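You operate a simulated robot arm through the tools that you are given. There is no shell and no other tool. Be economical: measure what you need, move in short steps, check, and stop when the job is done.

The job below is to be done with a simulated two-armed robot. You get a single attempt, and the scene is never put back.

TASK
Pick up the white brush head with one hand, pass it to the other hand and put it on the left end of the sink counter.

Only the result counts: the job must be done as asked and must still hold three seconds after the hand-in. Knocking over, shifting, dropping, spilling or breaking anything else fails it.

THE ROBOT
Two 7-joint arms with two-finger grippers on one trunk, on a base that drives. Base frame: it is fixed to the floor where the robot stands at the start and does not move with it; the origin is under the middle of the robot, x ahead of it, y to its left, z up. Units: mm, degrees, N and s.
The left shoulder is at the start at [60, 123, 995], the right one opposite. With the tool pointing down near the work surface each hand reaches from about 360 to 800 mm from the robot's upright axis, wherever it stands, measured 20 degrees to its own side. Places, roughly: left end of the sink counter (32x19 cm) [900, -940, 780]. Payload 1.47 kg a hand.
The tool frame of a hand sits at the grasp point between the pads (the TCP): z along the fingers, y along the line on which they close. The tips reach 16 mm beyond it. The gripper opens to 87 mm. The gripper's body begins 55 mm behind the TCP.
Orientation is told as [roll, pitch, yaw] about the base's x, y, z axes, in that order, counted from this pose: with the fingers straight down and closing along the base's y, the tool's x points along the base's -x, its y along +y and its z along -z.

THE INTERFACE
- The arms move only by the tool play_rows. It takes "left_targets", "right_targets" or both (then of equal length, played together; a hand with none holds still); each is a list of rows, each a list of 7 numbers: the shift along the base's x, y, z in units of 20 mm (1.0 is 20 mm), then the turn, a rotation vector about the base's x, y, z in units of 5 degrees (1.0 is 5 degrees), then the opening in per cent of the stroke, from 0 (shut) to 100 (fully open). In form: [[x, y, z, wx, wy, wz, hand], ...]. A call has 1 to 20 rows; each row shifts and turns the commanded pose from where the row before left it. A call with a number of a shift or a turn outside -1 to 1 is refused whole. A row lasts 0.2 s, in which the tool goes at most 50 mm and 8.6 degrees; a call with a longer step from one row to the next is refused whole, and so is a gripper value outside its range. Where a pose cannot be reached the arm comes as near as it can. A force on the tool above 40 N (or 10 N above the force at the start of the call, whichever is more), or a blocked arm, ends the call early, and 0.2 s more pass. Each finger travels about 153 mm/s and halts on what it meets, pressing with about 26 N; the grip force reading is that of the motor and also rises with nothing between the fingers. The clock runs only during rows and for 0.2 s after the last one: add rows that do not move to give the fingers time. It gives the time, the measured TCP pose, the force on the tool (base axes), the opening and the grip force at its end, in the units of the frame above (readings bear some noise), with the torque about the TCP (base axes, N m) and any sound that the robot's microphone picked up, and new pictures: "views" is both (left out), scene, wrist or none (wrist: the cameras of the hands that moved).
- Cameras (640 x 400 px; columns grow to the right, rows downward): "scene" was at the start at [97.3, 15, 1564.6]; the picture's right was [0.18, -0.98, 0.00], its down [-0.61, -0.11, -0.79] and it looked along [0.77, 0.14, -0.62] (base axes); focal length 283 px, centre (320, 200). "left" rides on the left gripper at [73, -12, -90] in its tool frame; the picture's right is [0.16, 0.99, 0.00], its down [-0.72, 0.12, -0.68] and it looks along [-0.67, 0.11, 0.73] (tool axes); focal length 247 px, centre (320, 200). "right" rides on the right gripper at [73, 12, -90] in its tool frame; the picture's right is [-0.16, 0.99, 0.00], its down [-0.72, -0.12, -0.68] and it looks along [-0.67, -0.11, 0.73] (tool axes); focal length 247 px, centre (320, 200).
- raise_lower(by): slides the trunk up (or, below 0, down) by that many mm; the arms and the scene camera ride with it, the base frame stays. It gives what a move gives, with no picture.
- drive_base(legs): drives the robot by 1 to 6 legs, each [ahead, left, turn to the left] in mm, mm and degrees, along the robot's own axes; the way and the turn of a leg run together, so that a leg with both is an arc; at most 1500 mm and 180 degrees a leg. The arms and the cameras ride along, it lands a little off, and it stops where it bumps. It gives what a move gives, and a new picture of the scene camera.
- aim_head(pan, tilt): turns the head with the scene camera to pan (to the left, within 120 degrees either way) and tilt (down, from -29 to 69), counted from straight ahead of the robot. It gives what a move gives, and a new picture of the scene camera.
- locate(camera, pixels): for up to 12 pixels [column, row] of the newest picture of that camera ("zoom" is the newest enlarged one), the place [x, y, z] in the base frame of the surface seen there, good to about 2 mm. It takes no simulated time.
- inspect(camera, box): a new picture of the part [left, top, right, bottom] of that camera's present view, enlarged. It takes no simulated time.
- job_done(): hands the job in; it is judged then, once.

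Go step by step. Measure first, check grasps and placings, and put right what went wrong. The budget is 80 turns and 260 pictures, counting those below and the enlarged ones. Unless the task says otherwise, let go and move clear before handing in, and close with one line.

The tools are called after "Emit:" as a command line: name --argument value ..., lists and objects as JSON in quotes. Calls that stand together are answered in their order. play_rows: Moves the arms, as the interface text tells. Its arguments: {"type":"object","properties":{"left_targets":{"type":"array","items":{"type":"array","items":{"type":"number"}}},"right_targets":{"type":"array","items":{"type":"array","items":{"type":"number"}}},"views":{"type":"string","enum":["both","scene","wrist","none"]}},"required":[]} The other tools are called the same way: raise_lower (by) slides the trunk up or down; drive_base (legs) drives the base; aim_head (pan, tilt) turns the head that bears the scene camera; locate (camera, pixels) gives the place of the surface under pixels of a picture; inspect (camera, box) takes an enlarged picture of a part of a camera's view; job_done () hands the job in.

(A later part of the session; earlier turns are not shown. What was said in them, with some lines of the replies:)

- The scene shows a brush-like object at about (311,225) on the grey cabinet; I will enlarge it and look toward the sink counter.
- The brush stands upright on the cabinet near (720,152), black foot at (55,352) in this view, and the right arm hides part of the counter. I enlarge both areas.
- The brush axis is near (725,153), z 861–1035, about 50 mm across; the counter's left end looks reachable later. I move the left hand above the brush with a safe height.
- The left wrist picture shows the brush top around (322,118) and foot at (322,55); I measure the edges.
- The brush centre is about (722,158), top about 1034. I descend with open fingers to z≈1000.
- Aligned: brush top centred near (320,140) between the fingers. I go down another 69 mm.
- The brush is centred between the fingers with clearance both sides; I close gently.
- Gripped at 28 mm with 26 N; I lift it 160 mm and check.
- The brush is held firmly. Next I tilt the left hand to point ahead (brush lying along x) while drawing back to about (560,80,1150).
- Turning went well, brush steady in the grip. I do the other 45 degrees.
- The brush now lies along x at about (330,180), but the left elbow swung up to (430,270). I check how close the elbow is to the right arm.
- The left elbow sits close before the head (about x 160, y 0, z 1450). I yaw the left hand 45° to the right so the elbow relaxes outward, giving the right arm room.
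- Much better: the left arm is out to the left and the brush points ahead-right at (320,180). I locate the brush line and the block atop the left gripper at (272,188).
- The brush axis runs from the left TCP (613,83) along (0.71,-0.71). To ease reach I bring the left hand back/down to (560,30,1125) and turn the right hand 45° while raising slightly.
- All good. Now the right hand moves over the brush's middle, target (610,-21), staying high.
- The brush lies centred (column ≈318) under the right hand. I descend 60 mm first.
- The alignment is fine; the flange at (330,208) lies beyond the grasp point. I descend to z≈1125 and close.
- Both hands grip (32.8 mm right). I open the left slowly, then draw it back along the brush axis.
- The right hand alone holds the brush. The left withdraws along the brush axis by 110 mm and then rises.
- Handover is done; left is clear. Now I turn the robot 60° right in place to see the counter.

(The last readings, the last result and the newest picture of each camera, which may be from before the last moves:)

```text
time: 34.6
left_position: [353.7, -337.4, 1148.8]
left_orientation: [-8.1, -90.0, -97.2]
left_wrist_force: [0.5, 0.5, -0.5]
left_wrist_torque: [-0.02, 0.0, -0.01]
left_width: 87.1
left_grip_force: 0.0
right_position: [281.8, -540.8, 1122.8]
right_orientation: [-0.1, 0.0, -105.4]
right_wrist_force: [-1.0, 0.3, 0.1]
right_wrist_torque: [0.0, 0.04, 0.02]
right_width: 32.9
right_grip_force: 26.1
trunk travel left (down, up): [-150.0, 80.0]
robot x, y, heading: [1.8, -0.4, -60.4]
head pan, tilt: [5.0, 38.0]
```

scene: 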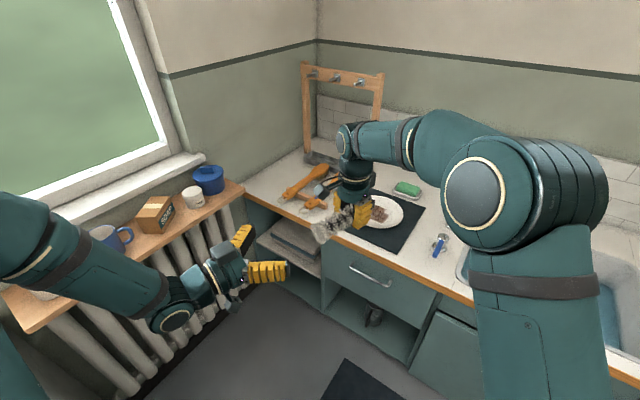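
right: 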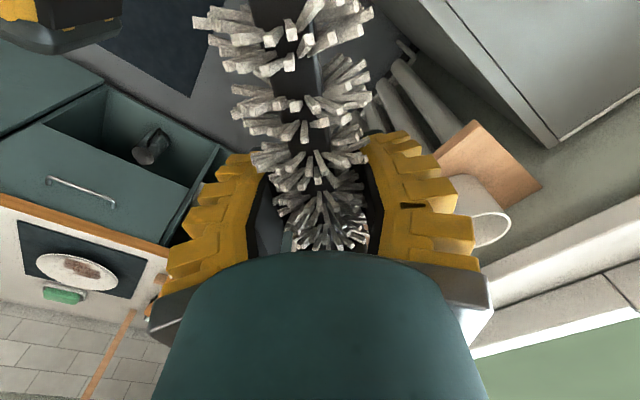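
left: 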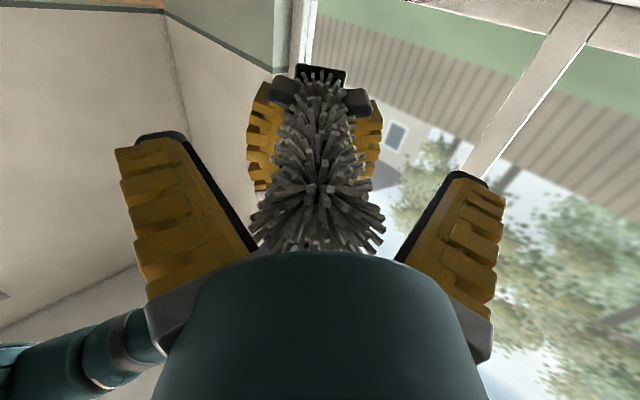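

The counter's left end at (270,185)–(330,200) carries orange tools; I enlarge it and measure free area.

Emit:
inspect --camera "scene" --box '[220, 120, 460, 270]'

Emit:
locate --camera "zoom" --pixels '[[70, 170], [120, 130], [160, 115], [100, 180], [150, 195], [170, 215], [175, 185], [230, 100], [250, 130], [300, 235], [400, 285], [200, 100]]'

```text
2.67 times, centred on (340, 195) of scene
```

zoom: 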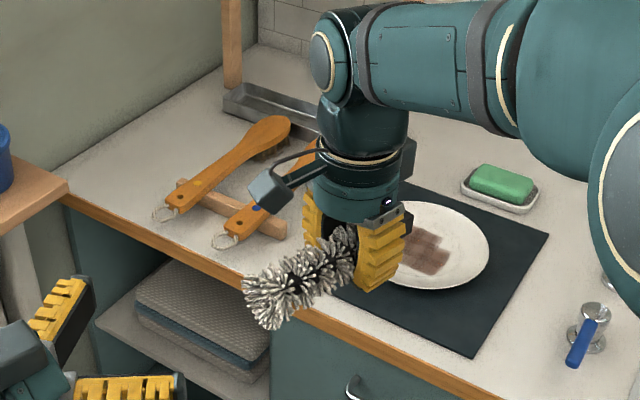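

```text
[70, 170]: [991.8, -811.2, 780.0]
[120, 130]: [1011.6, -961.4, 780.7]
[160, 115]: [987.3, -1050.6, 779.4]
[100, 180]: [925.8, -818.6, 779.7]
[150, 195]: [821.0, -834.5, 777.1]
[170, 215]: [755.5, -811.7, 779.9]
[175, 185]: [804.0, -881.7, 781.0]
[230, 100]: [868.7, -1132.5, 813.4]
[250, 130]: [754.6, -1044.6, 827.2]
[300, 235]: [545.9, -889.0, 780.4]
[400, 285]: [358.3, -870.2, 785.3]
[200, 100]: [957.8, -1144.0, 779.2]
```

I measure the tools nearest to the free strip along the wall.

Emit:
locate --camera "zoom" --pixels '[[165, 208], [175, 195], [210, 165], [240, 130], [262, 117], [285, 125], [182, 181], [235, 95], [222, 90], [65, 195], [40, 190], [262, 150]]'

```text
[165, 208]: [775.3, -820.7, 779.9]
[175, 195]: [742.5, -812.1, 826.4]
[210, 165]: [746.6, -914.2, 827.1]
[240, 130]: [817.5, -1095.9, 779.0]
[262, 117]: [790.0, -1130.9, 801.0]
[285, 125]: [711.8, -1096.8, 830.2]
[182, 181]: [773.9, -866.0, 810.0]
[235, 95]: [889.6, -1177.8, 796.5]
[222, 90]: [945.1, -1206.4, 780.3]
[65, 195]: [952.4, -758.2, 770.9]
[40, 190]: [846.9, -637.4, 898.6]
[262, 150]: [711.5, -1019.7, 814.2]
```

The free strip is x≈820–1000, y≈−780…−1100. I raise the trunk for clearance and check heights of the shelf items near the path.

Emit:
locate --camera "scene" --pixels '[[208, 168], [212, 180], [222, 185], [193, 190], [155, 205], [243, 187], [115, 232], [190, 160], [30, 200], [60, 240], [180, 300], [235, 205]]'

Emit:
raise_lower --by 80

Emit:
play_rows --left_targets '[[0, 0, 1, 0, 0, 0, 100], [0, 0, 1, 0, 0, 0, 100], [0, 0, 1, 0, 0, 0, 100], [0, 0, 1, 0, 0, 0, 100], [0, 0, 0, 0, 0, 0, 100]]' --views "scene"

```text
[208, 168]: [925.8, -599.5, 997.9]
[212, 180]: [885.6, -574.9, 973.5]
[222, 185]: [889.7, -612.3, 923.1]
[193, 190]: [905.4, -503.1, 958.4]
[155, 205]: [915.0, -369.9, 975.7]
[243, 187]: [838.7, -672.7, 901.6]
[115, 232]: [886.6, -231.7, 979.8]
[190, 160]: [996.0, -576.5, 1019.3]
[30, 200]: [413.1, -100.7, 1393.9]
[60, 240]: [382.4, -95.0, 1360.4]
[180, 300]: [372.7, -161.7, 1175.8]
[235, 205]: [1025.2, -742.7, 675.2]
```

```text
time: 35.8
left_position: [354.5, -338.5, 1227.9]
left_orientation: [-56.9, -90.0, -48.7]
left_wrist_force: [0.0, 0.9, -1.0]
left_wrist_torque: [0.0, -0.02, 0.03]
left_width: 86.9
left_grip_force: 0.0
right_position: [281.7, -540.4, 1202.3]
right_orientation: [0.0, 0.0, -105.5]
right_wrist_force: [0.2, 0.3, -0.5]
right_wrist_torque: [0.0, 0.0, -0.01]
right_width: 32.9
right_grip_force: 25.4
trunk travel left (down, up): [-230.0, 0.0]
robot x, y, heading: [2.3, 1.9, -60.4]
head pan, tilt: [5.0, 38.0]
```

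```text
time: 37.0
left_position: [352.8, -338.6, 1309.5]
left_orientation: [-77.4, -90.0, -28.0]
left_wrist_force: [-0.2, -0.6, -0.3]
left_wrist_torque: [0.03, 0.03, -0.03]
left_width: 86.8
left_grip_force: 0.1
right_position: [282.1, -540.2, 1203.9]
right_orientation: [0.0, 0.0, -105.5]
right_wrist_force: [0.4, -0.6, 0.3]
right_wrist_torque: [-0.05, -0.03, -0.01]
right_width: 32.7
right_grip_force: 26.3
trunk travel left (down, up): [-230.0, 0.0]
robot x, y, heading: [1.4, -0.4, -60.4]
head pan, tilt: [5.0, 38.0]
```

scene: 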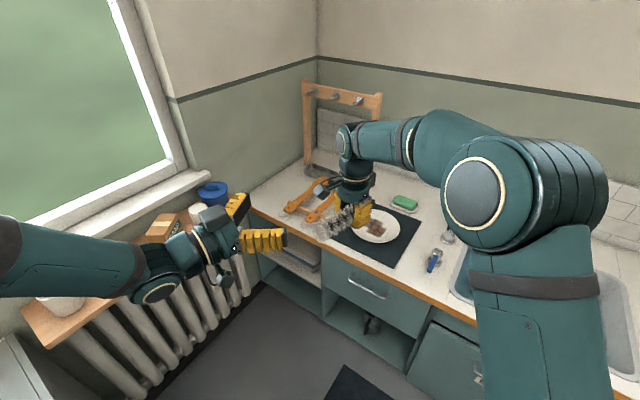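

Items on the shelf stay below ~1020, well under the hands (≥1170). I drive to about (420,−390) and turn back 30° left.

Emit:
drive_base --legs '[[300, 90, 0], [248, 79, 0], [0, 0, 30]]'

```text
time: 41.9
left_position: [886.3, -494.7, 1308.4]
left_orientation: [-108.1, -90.0, 32.5]
left_wrist_force: [0.3, 0.1, 0.3]
left_wrist_torque: [-0.02, 0.02, 0.0]
left_width: 86.9
left_grip_force: 0.0
right_position: [926.9, -706.3, 1204.0]
right_orientation: [0.0, 0.0, -75.7]
right_wrist_force: [0.2, 0.5, -0.3]
right_wrist_torque: [-0.03, -0.01, -0.04]
right_width: 32.8
right_grip_force: 26.0
trunk travel left (down, up): [-230.0, 0.0]
robot x, y, heading: [410.0, -374.8, -30.7]
head pan, tilt: [5.0, 38.0]
```

scene: 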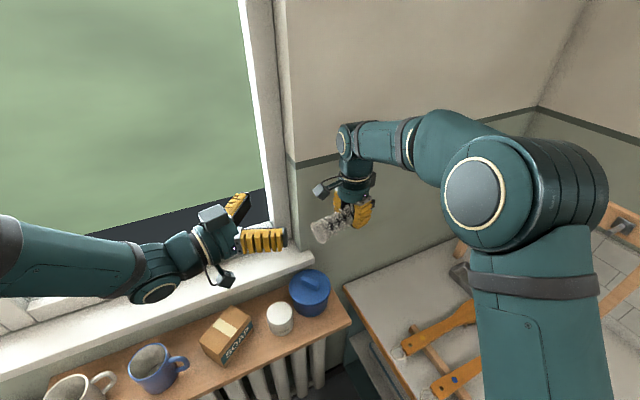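

The robot stands at (410,−375,−30.7°). I move the right hand over the free strip at (905,−945) and turn it to yaw −90.

Emit:
play_rows --right_targets '[[-0.09, -1, -0.4, 0, 0, -0.95, 0], [-0.09, -1, -0.4, 0, 0, -0.95, 0], [-0.09, -1, -0.4, 0, 0, -0.95, 0], [-0.09, -1, -0.4, 0, 0, 0, 0], [-0.09, -1, -0.4, 0, 0, 0, 0], [-0.09, -1, -0.4, 0, 0, 0, 0], [-0.09, -1, -0.4, 0, 0, 0, 0], [-0.09, -1, -0.4, 0, 0, 0, 0], [-0.09, -1, -0.4, 0, 0, 0, 0], [-0.09, -1, -0.4, 0, 0, 0, 0], [-0.09, -1, -0.4, 0, 0, 0, 0], [-0.09, -1, -0.4, 0, 0, 0, 0], [0, 0, 0, 0, 0, 0, 0]]' --views "wrist"

Emit:
aim_head --pan -18 --tilt 45

```text
time: 44.7
left_position: [887.3, -495.6, 1308.4]
left_orientation: [-146.2, -90.0, 70.7]
left_wrist_force: [-0.2, 0.8, -1.4]
left_wrist_torque: [-0.02, -0.02, -0.02]
left_width: 87.0
left_grip_force: 0.1
right_position: [903.0, -945.5, 1107.5]
right_orientation: [0.0, -0.1, -89.9]
right_wrist_force: [0.5, -0.3, -0.6]
right_wrist_torque: [0.0, 0.04, 0.01]
right_width: 32.6
right_grip_force: 25.8
trunk travel left (down, up): [-230.0, 0.0]
robot x, y, heading: [415.2, -380.3, -30.7]
head pan, tilt: [5.0, 38.0]
```

right: 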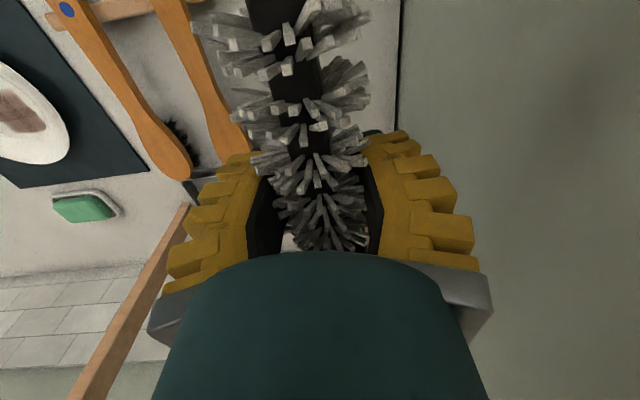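

```text
time: 45.6
left_position: [887.1, -494.4, 1308.0]
left_orientation: [-94.0, -90.0, 18.4]
left_wrist_force: [0.5, -0.5, -0.1]
left_wrist_torque: [-0.01, -0.01, 0.0]
left_width: 86.9
left_grip_force: 0.0
right_position: [903.2, -946.9, 1108.5]
right_orientation: [0.0, 0.0, -89.9]
right_wrist_force: [0.3, 0.6, -0.8]
right_wrist_torque: [0.0, 0.03, -0.03]
right_width: 32.4
right_grip_force: 25.7
trunk travel left (down, up): [-230.0, 0.0]
robot x, y, heading: [413.4, -377.0, -30.7]
head pan, tilt: [-18.0, 45.0]
```

scene: 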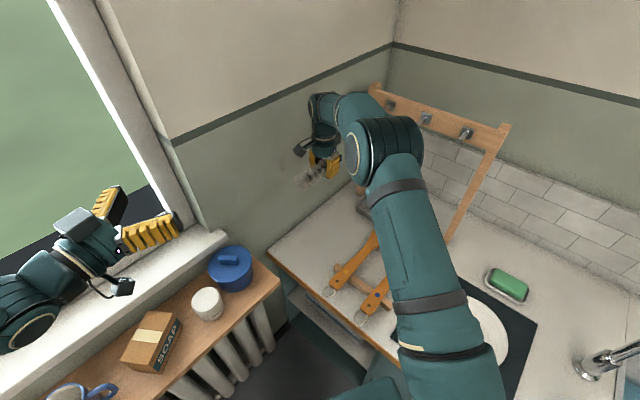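

The hand is over the free strip; I measure wall, tools and tray positions near the target before descending.

Emit:
inspect --camera "scene" --box '[260, 130, 420, 300]'

Emit:
locate --camera "scene" --pixels '[[275, 248], [300, 232], [320, 220], [340, 205], [350, 225], [335, 245], [320, 250], [358, 205], [345, 192], [360, 240], [330, 285], [372, 238]]'

Emit:
locate --camera "right" --pixels '[[210, 100], [235, 140], [190, 40], [390, 60], [385, 110], [210, 190], [130, 10], [225, 210]]'

```text
2.35 times, centred on (340, 215) of scene
```

zoom: 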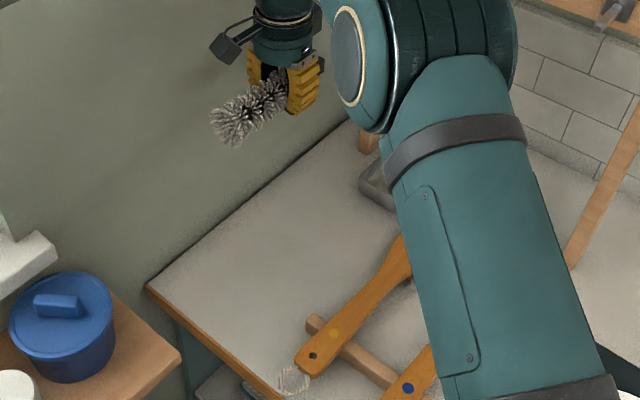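

```text
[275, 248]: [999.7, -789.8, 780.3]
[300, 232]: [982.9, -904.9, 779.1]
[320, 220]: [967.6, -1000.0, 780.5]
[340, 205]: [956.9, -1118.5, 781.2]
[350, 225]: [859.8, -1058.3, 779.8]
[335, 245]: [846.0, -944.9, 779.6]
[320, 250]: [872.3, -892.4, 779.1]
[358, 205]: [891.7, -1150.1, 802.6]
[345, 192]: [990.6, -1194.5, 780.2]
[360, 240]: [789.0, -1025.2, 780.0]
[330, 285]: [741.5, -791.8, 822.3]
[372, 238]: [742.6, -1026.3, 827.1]
```

```text
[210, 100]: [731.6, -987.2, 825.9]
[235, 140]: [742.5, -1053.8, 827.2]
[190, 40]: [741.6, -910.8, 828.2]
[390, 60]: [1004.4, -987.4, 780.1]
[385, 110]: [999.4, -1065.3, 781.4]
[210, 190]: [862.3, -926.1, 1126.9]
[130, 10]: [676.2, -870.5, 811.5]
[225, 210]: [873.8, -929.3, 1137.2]
```

Strip is clear (tools at x≤790, wall at x≈1010). I check the brush's tilt in the grip, then lower the trunk by 100 mm.

Emit:
locate --camera "zoom" --pixels '[[228, 108], [222, 125], [245, 105], [262, 92], [245, 125], [275, 90], [232, 140]]'

Emit:
raise_lower --by -100

Emit:
play_rows --right_targets '[[0, -0.5, -1, 0, 0, 0, 0], [0, 0, -1, 0, 0, 0, 0], [0, 0, -1, 0, 0, 0, 0], [0, 0, -1, 0, 0, 0, 0], [0, 0, -1, 0, 0, 0, 0], [0, 0, -1, 0, 0, 0, 0], [0, 0, 0, 0, 0, 0, 0]]'

Emit:
inspect --camera "scene" --box '[260, 130, 420, 300]'

```text
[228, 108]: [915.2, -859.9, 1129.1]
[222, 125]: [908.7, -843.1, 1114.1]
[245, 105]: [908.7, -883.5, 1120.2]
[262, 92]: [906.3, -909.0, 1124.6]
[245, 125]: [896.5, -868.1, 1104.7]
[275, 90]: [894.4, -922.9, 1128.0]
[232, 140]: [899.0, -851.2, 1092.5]
```

```text
time: 46.9
left_position: [885.2, -494.6, 1209.4]
left_orientation: [173.7, -89.9, 110.7]
left_wrist_force: [0.5, 0.2, -0.6]
left_wrist_torque: [0.01, 0.01, 0.02]
left_width: 87.1
left_grip_force: 0.0
right_position: [902.5, -944.9, 1009.3]
right_orientation: [0.0, 0.0, -90.0]
right_wrist_force: [-0.6, 0.0, -0.5]
right_wrist_torque: [-0.02, 0.01, -0.05]
right_width: 32.3
right_grip_force: 26.1
trunk travel left (down, up): [-130.0, 100.0]
robot x, y, heading: [417.0, -378.5, -30.5]
head pan, tilt: [-18.0, 45.0]
```

```text
time: 48.5
left_position: [887.0, -495.2, 1208.1]
left_orientation: [-139.3, -90.0, 63.6]
left_wrist_force: [0.7, 0.7, 0.4]
left_wrist_torque: [0.0, 0.0, 0.0]
left_width: 86.9
left_grip_force: 0.1
right_position: [903.8, -955.3, 888.7]
right_orientation: [0.0, 0.0, -90.0]
right_wrist_force: [-0.4, 0.0, -0.5]
right_wrist_torque: [-0.01, -0.01, 0.0]
right_width: 32.6
right_grip_force: 25.9
trunk travel left (down, up): [-130.0, 100.0]
robot x, y, heading: [410.7, -377.9, -30.6]
head pan, tilt: [-18.0, 45.0]
```

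scene: 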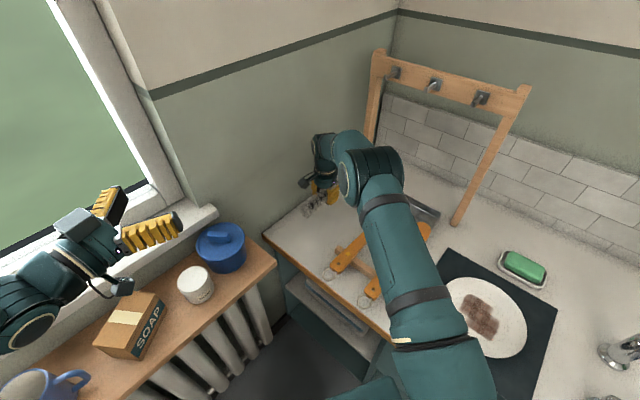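
right: 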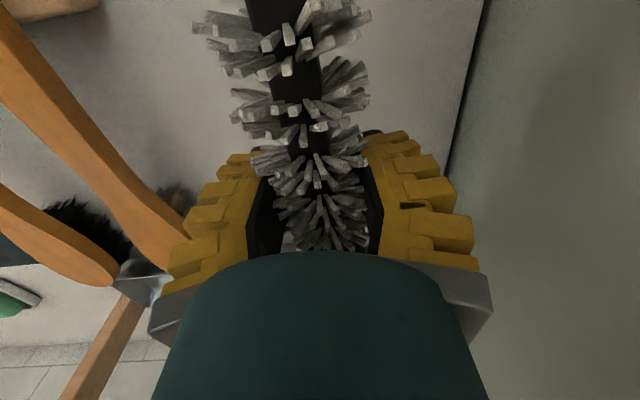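

```text
2.35 times, centred on (340, 215) of scene
```

zoom: 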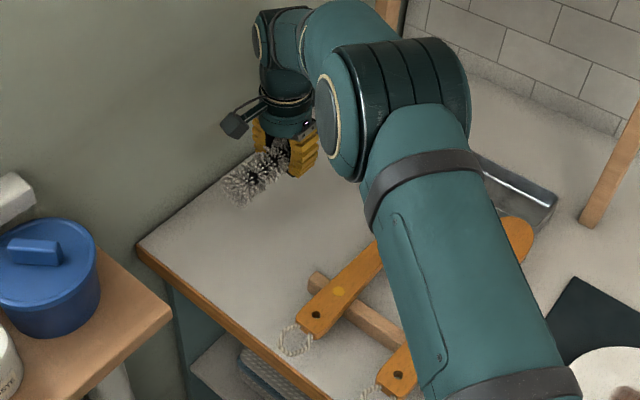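

Brush is level and above the strip (TCP 888.7). I lower to about 813, then creep until contact.

Emit:
play_rows --right_targets '[[0, 0, -1, 0, 0, 0, 0], [0, 0, -1, 0, 0, 0, 0], [0, 0, -1, 0, 0, 0, 0], [0, 0, -0.6, 0, 0, 0, 0], [0, 0, -0.2, 0, 0, 0, 0], [0, 0, 0, 0, 0, 0, 0]]'

Emit:
inspect --camera "scene" --box '[270, 130, 390, 250]'

```text
time: 49.9
left_position: [886.3, -496.1, 1208.4]
left_orientation: [-84.0, -90.0, 8.4]
left_wrist_force: [-0.4, -0.1, -0.4]
left_wrist_torque: [0.0, 0.0, 0.03]
left_width: 86.9
left_grip_force: 0.1
right_position: [902.0, -954.4, 813.1]
right_orientation: [0.0, 0.1, -89.9]
right_wrist_force: [0.1, -0.5, -0.7]
right_wrist_torque: [-0.01, 0.03, 0.03]
right_width: 32.3
right_grip_force: 25.5
trunk travel left (down, up): [-130.0, 100.0]
robot x, y, heading: [412.7, -376.7, -30.6]
head pan, tilt: [-18.0, 45.0]
```

scene: 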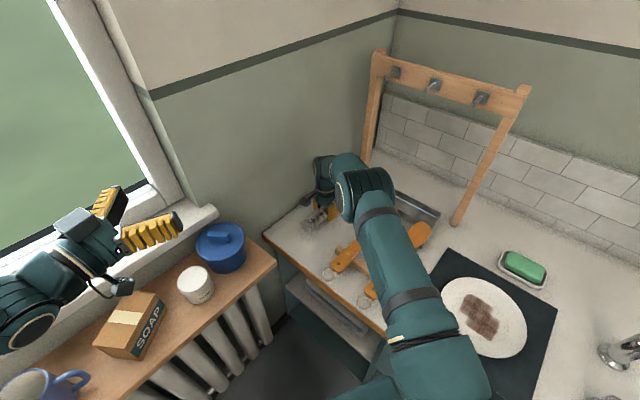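
right: 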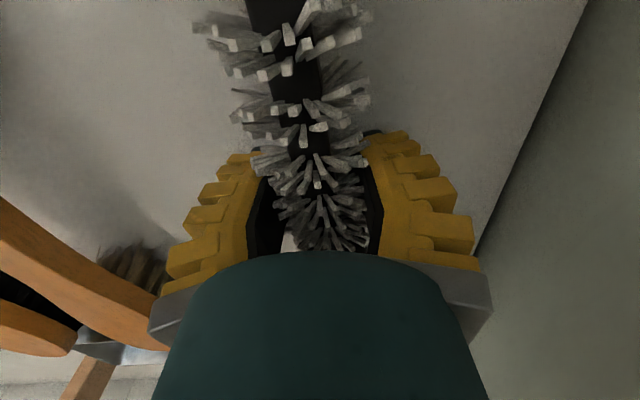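

```text
3.33 times, centred on (330, 190) of scene
```

zoom: 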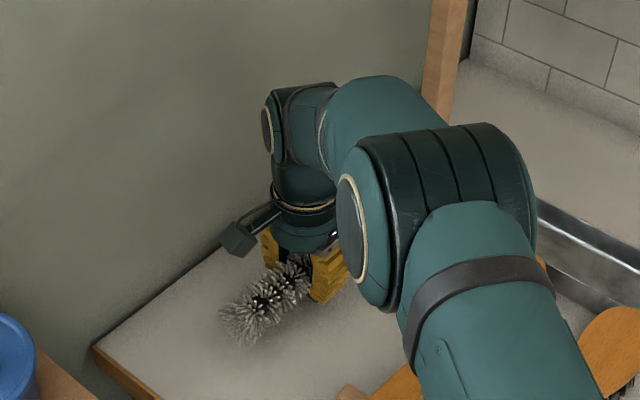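

No contact yet at 813. I check the elbow height over the tools before the final few mm.

Emit:
locate --camera "zoom" --pixels '[[370, 280], [430, 300], [410, 360], [520, 240], [500, 320], [300, 105]]'

Emit:
play_rows --right_targets '[[0, 0, -0.15, 0, 0, 0, 0], [0, 0, -0.1, 0, 0, 0, 0], [0, 0, 0, 0, 0, 0, 0]]' --views "none"

```text
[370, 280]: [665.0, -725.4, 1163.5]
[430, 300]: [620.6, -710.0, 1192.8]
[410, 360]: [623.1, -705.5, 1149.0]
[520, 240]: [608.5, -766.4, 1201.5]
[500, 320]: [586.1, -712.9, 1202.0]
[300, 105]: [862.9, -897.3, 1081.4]
```

```text
time: 50.7
left_position: [885.8, -495.5, 1208.6]
left_orientation: [-80.6, -90.0, 5.0]
left_wrist_force: [-0.1, 0.4, 0.2]
left_wrist_torque: [-0.03, -0.02, 0.01]
left_width: 86.9
left_grip_force: 0.0
right_position: [902.6, -955.5, 808.2]
right_orientation: [0.0, 0.0, -89.8]
right_wrist_force: [0.4, 0.4, 0.0]
right_wrist_torque: [-0.04, 0.0, 0.02]
right_width: 32.5
right_grip_force: 25.9
trunk travel left (down, up): [-130.0, 100.0]
robot x, y, heading: [416.9, -377.1, -30.7]
head pan, tilt: [-18.0, 45.0]
```

Elbow is high (≥1100), no contact yet at 808. I creep down a further 2 mm per row.

Emit:
play_rows --right_targets '[[0, 0, -0.1, 0, 0, 0, 0], [0, 0, -0.1, 0, 0, 0, 0], [0, 0, 0, 0, 0, 0, 0]]' --views "none"

Emit:
inspect --camera "scene" --box '[290, 180, 350, 240]'

```text
time: 51.5
left_position: [885.9, -495.6, 1208.7]
left_orientation: [-78.5, -90.0, 2.9]
left_wrist_force: [-0.2, 0.2, 0.8]
left_wrist_torque: [-0.02, 0.0, -0.03]
left_width: 87.1
left_grip_force: 0.0
right_position: [902.9, -956.2, 803.1]
right_orientation: [-0.1, 0.0, -89.9]
right_wrist_force: [-0.4, 0.2, -1.0]
right_wrist_torque: [-0.08, 0.0, 0.03]
right_width: 32.5
right_grip_force: 25.7
trunk travel left (down, up): [-130.0, 100.0]
robot x, y, heading: [411.4, -374.6, -30.5]
head pan, tilt: [-18.0, 45.0]
```

```text
6.67 times, centred on (320, 210) of scene
```

zoom: 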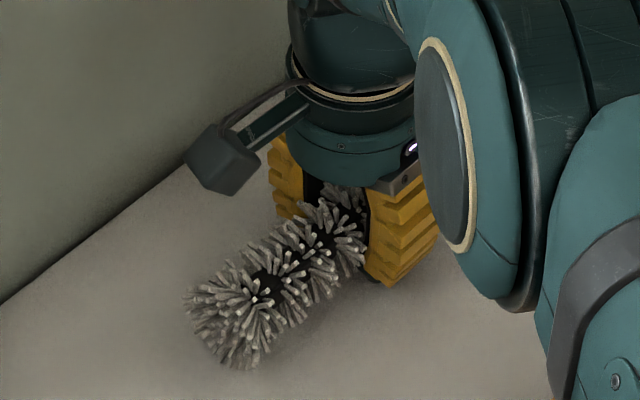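

Tips are at ~787; one more 3 mm to touch down.

Emit:
play_rows --right_targets '[[0, 0, -0.1, 0, 0, 0, 0], [0, 0, -0.05, 0, 0, 0, 0], [0, 0, 0, 0, 0, 0, 0]]' --views "none"

```text
time: 52.3
left_position: [886.3, -495.6, 1208.0]
left_orientation: [-73.3, -90.1, -2.4]
left_wrist_force: [-0.1, 1.0, -0.3]
left_wrist_torque: [-0.01, 0.0, 0.0]
left_width: 87.1
left_grip_force: 0.0
right_position: [902.4, -955.9, 799.8]
right_orientation: [-0.1, 0.0, -89.8]
right_wrist_force: [0.4, 0.5, -1.5]
right_wrist_torque: [-0.04, 0.02, 0.0]
right_width: 32.2
right_grip_force: 26.1
trunk travel left (down, up): [-130.0, 100.0]
robot x, y, heading: [413.9, -372.9, -30.4]
head pan, tilt: [-18.0, 45.0]
```

The tips are 4 mm above the counter, so the brush is practically down. I open the fingers slowly.

Emit:
play_rows --right_targets '[[0, 0, 0, 0, 0, 0, 30], [0, 0, 0, 0, 0, 0, 40], [0, 0, 0, 0, 0, 0, 50], [0, 0, 0, 0, 0, 0, 60], [0, 0, 0, 0, 0, 0, 80], [0, 0, 0, 0, 0, 0, 100], [0, 0, 0, 0, 0, 0, 100]]' --views "wrist"

Emit:
inspect --camera "scene" --box '[290, 180, 350, 240]'

```text
time: 53.9
left_position: [886.8, -494.9, 1208.7]
left_orientation: [-104.9, -89.9, 29.4]
left_wrist_force: [0.1, -0.5, -0.3]
left_wrist_torque: [0.0, 0.01, 0.03]
left_width: 87.1
left_grip_force: 0.1
right_position: [902.5, -955.5, 799.9]
right_orientation: [-0.1, 0.1, -89.9]
right_wrist_force: [-0.4, -0.1, -0.7]
right_wrist_torque: [0.01, -0.02, 0.02]
right_width: 87.0
right_grip_force: 0.0
trunk travel left (down, up): [-130.0, 100.0]
robot x, y, heading: [413.8, -380.2, -30.6]
head pan, tilt: [-18.0, 45.0]
```

right: 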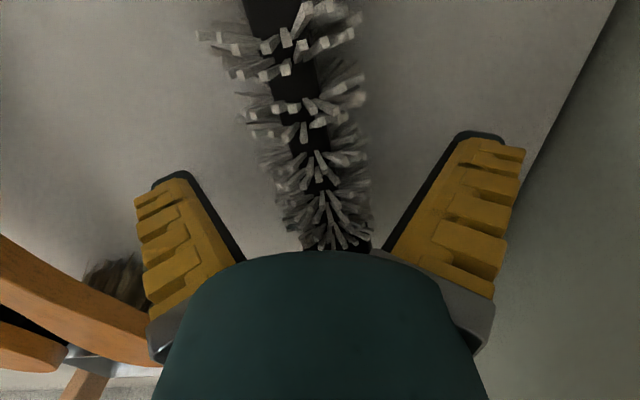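

```text
6.67 times, centred on (320, 210) of scene
```

zoom: 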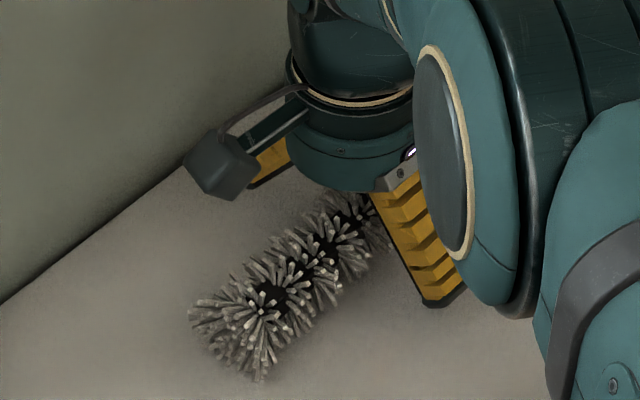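

The brush rests on the counter, free between the fingers. I raise the right hand straight up.

Emit:
play_rows --right_targets '[[0, 0, 0.5, 0, 0, 0, 100], [0, 0, 1, 0, 0, 0, 100], [0, 0, 1, 0, 0, 0, 100], [0, 0, 1, 0, 0, 0, 100], [0, 0, 1, 0, 0, 0, 100], [0, 0, 1, 0, 0, 0, 100], [0, 0, 1, 0, 0, 0, 100], [0, 0, 1, 0, 0, 0, 100], [0, 0, 1, 0, 0, 0, 100], [0, 0, 1, 0, 0, 0, 100], [0, 0, 1, 0, 0, 0, 100], [0, 0, 0, 0, 0, 0, 100]]'

Emit:
inspect --camera "scene" --box '[260, 140, 420, 300]'

Emit:
locate --camera "right" --pixels '[[322, 60], [322, 100], [322, 140], [325, 160], [300, 20], [315, 30]]'

```text
time: 56.5
left_position: [887.5, -495.7, 1208.8]
left_orientation: [-54.2, -90.0, -21.4]
left_wrist_force: [0.5, -0.4, 0.9]
left_wrist_torque: [0.03, 0.0, 0.01]
left_width: 86.9
left_grip_force: 0.1
right_position: [904.8, -956.9, 1010.9]
right_orientation: [0.0, 0.1, -90.0]
right_wrist_force: [0.2, 1.0, -0.3]
right_wrist_torque: [-0.02, -0.02, -0.03]
right_width: 87.0
right_grip_force: 0.2
trunk travel left (down, up): [-130.0, 100.0]
robot x, y, heading: [415.5, -375.3, -30.1]
head pan, tilt: [-18.0, 45.0]
```

scene: 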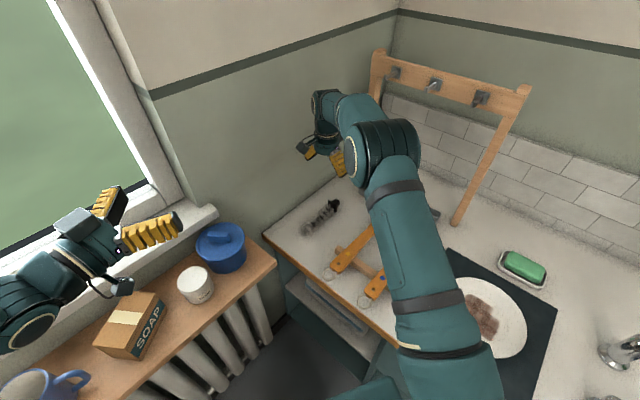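
right: 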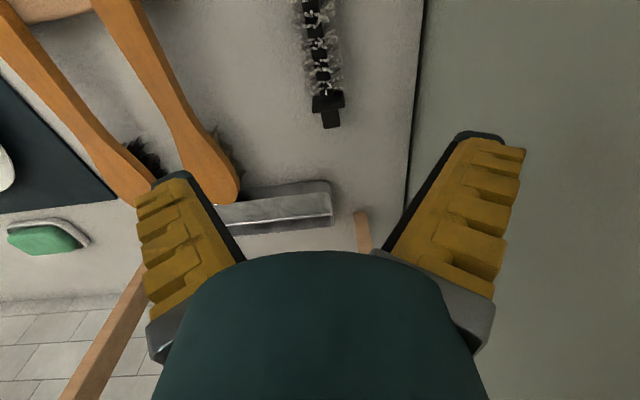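

```text
2.50 times, centred on (340, 220) of scene
```

zoom: 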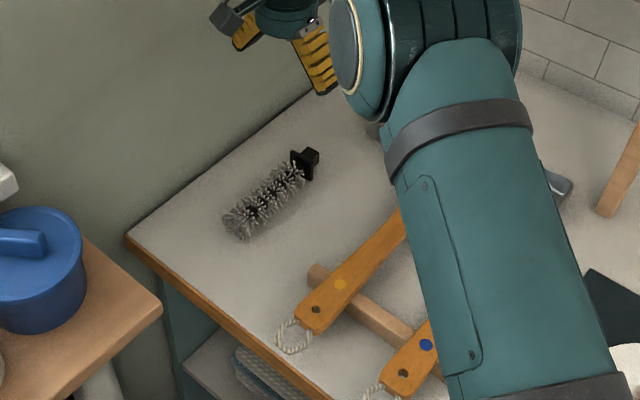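

```text
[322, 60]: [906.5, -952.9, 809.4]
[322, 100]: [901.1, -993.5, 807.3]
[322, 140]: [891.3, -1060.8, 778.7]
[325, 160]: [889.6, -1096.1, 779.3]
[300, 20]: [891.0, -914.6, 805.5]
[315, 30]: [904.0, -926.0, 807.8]
```

The brush head lies still on the counter's left end, about x 905 and y −850 to −1025, clear of the tools and the wall. Both hands are empty and clear, so I hand in.

Emit:
job_done

```text
The job is handed in.
```

The white brush head was picked up with the left hand, passed to the right, and now lies on the left end of the sink counter; nothing else was touched.
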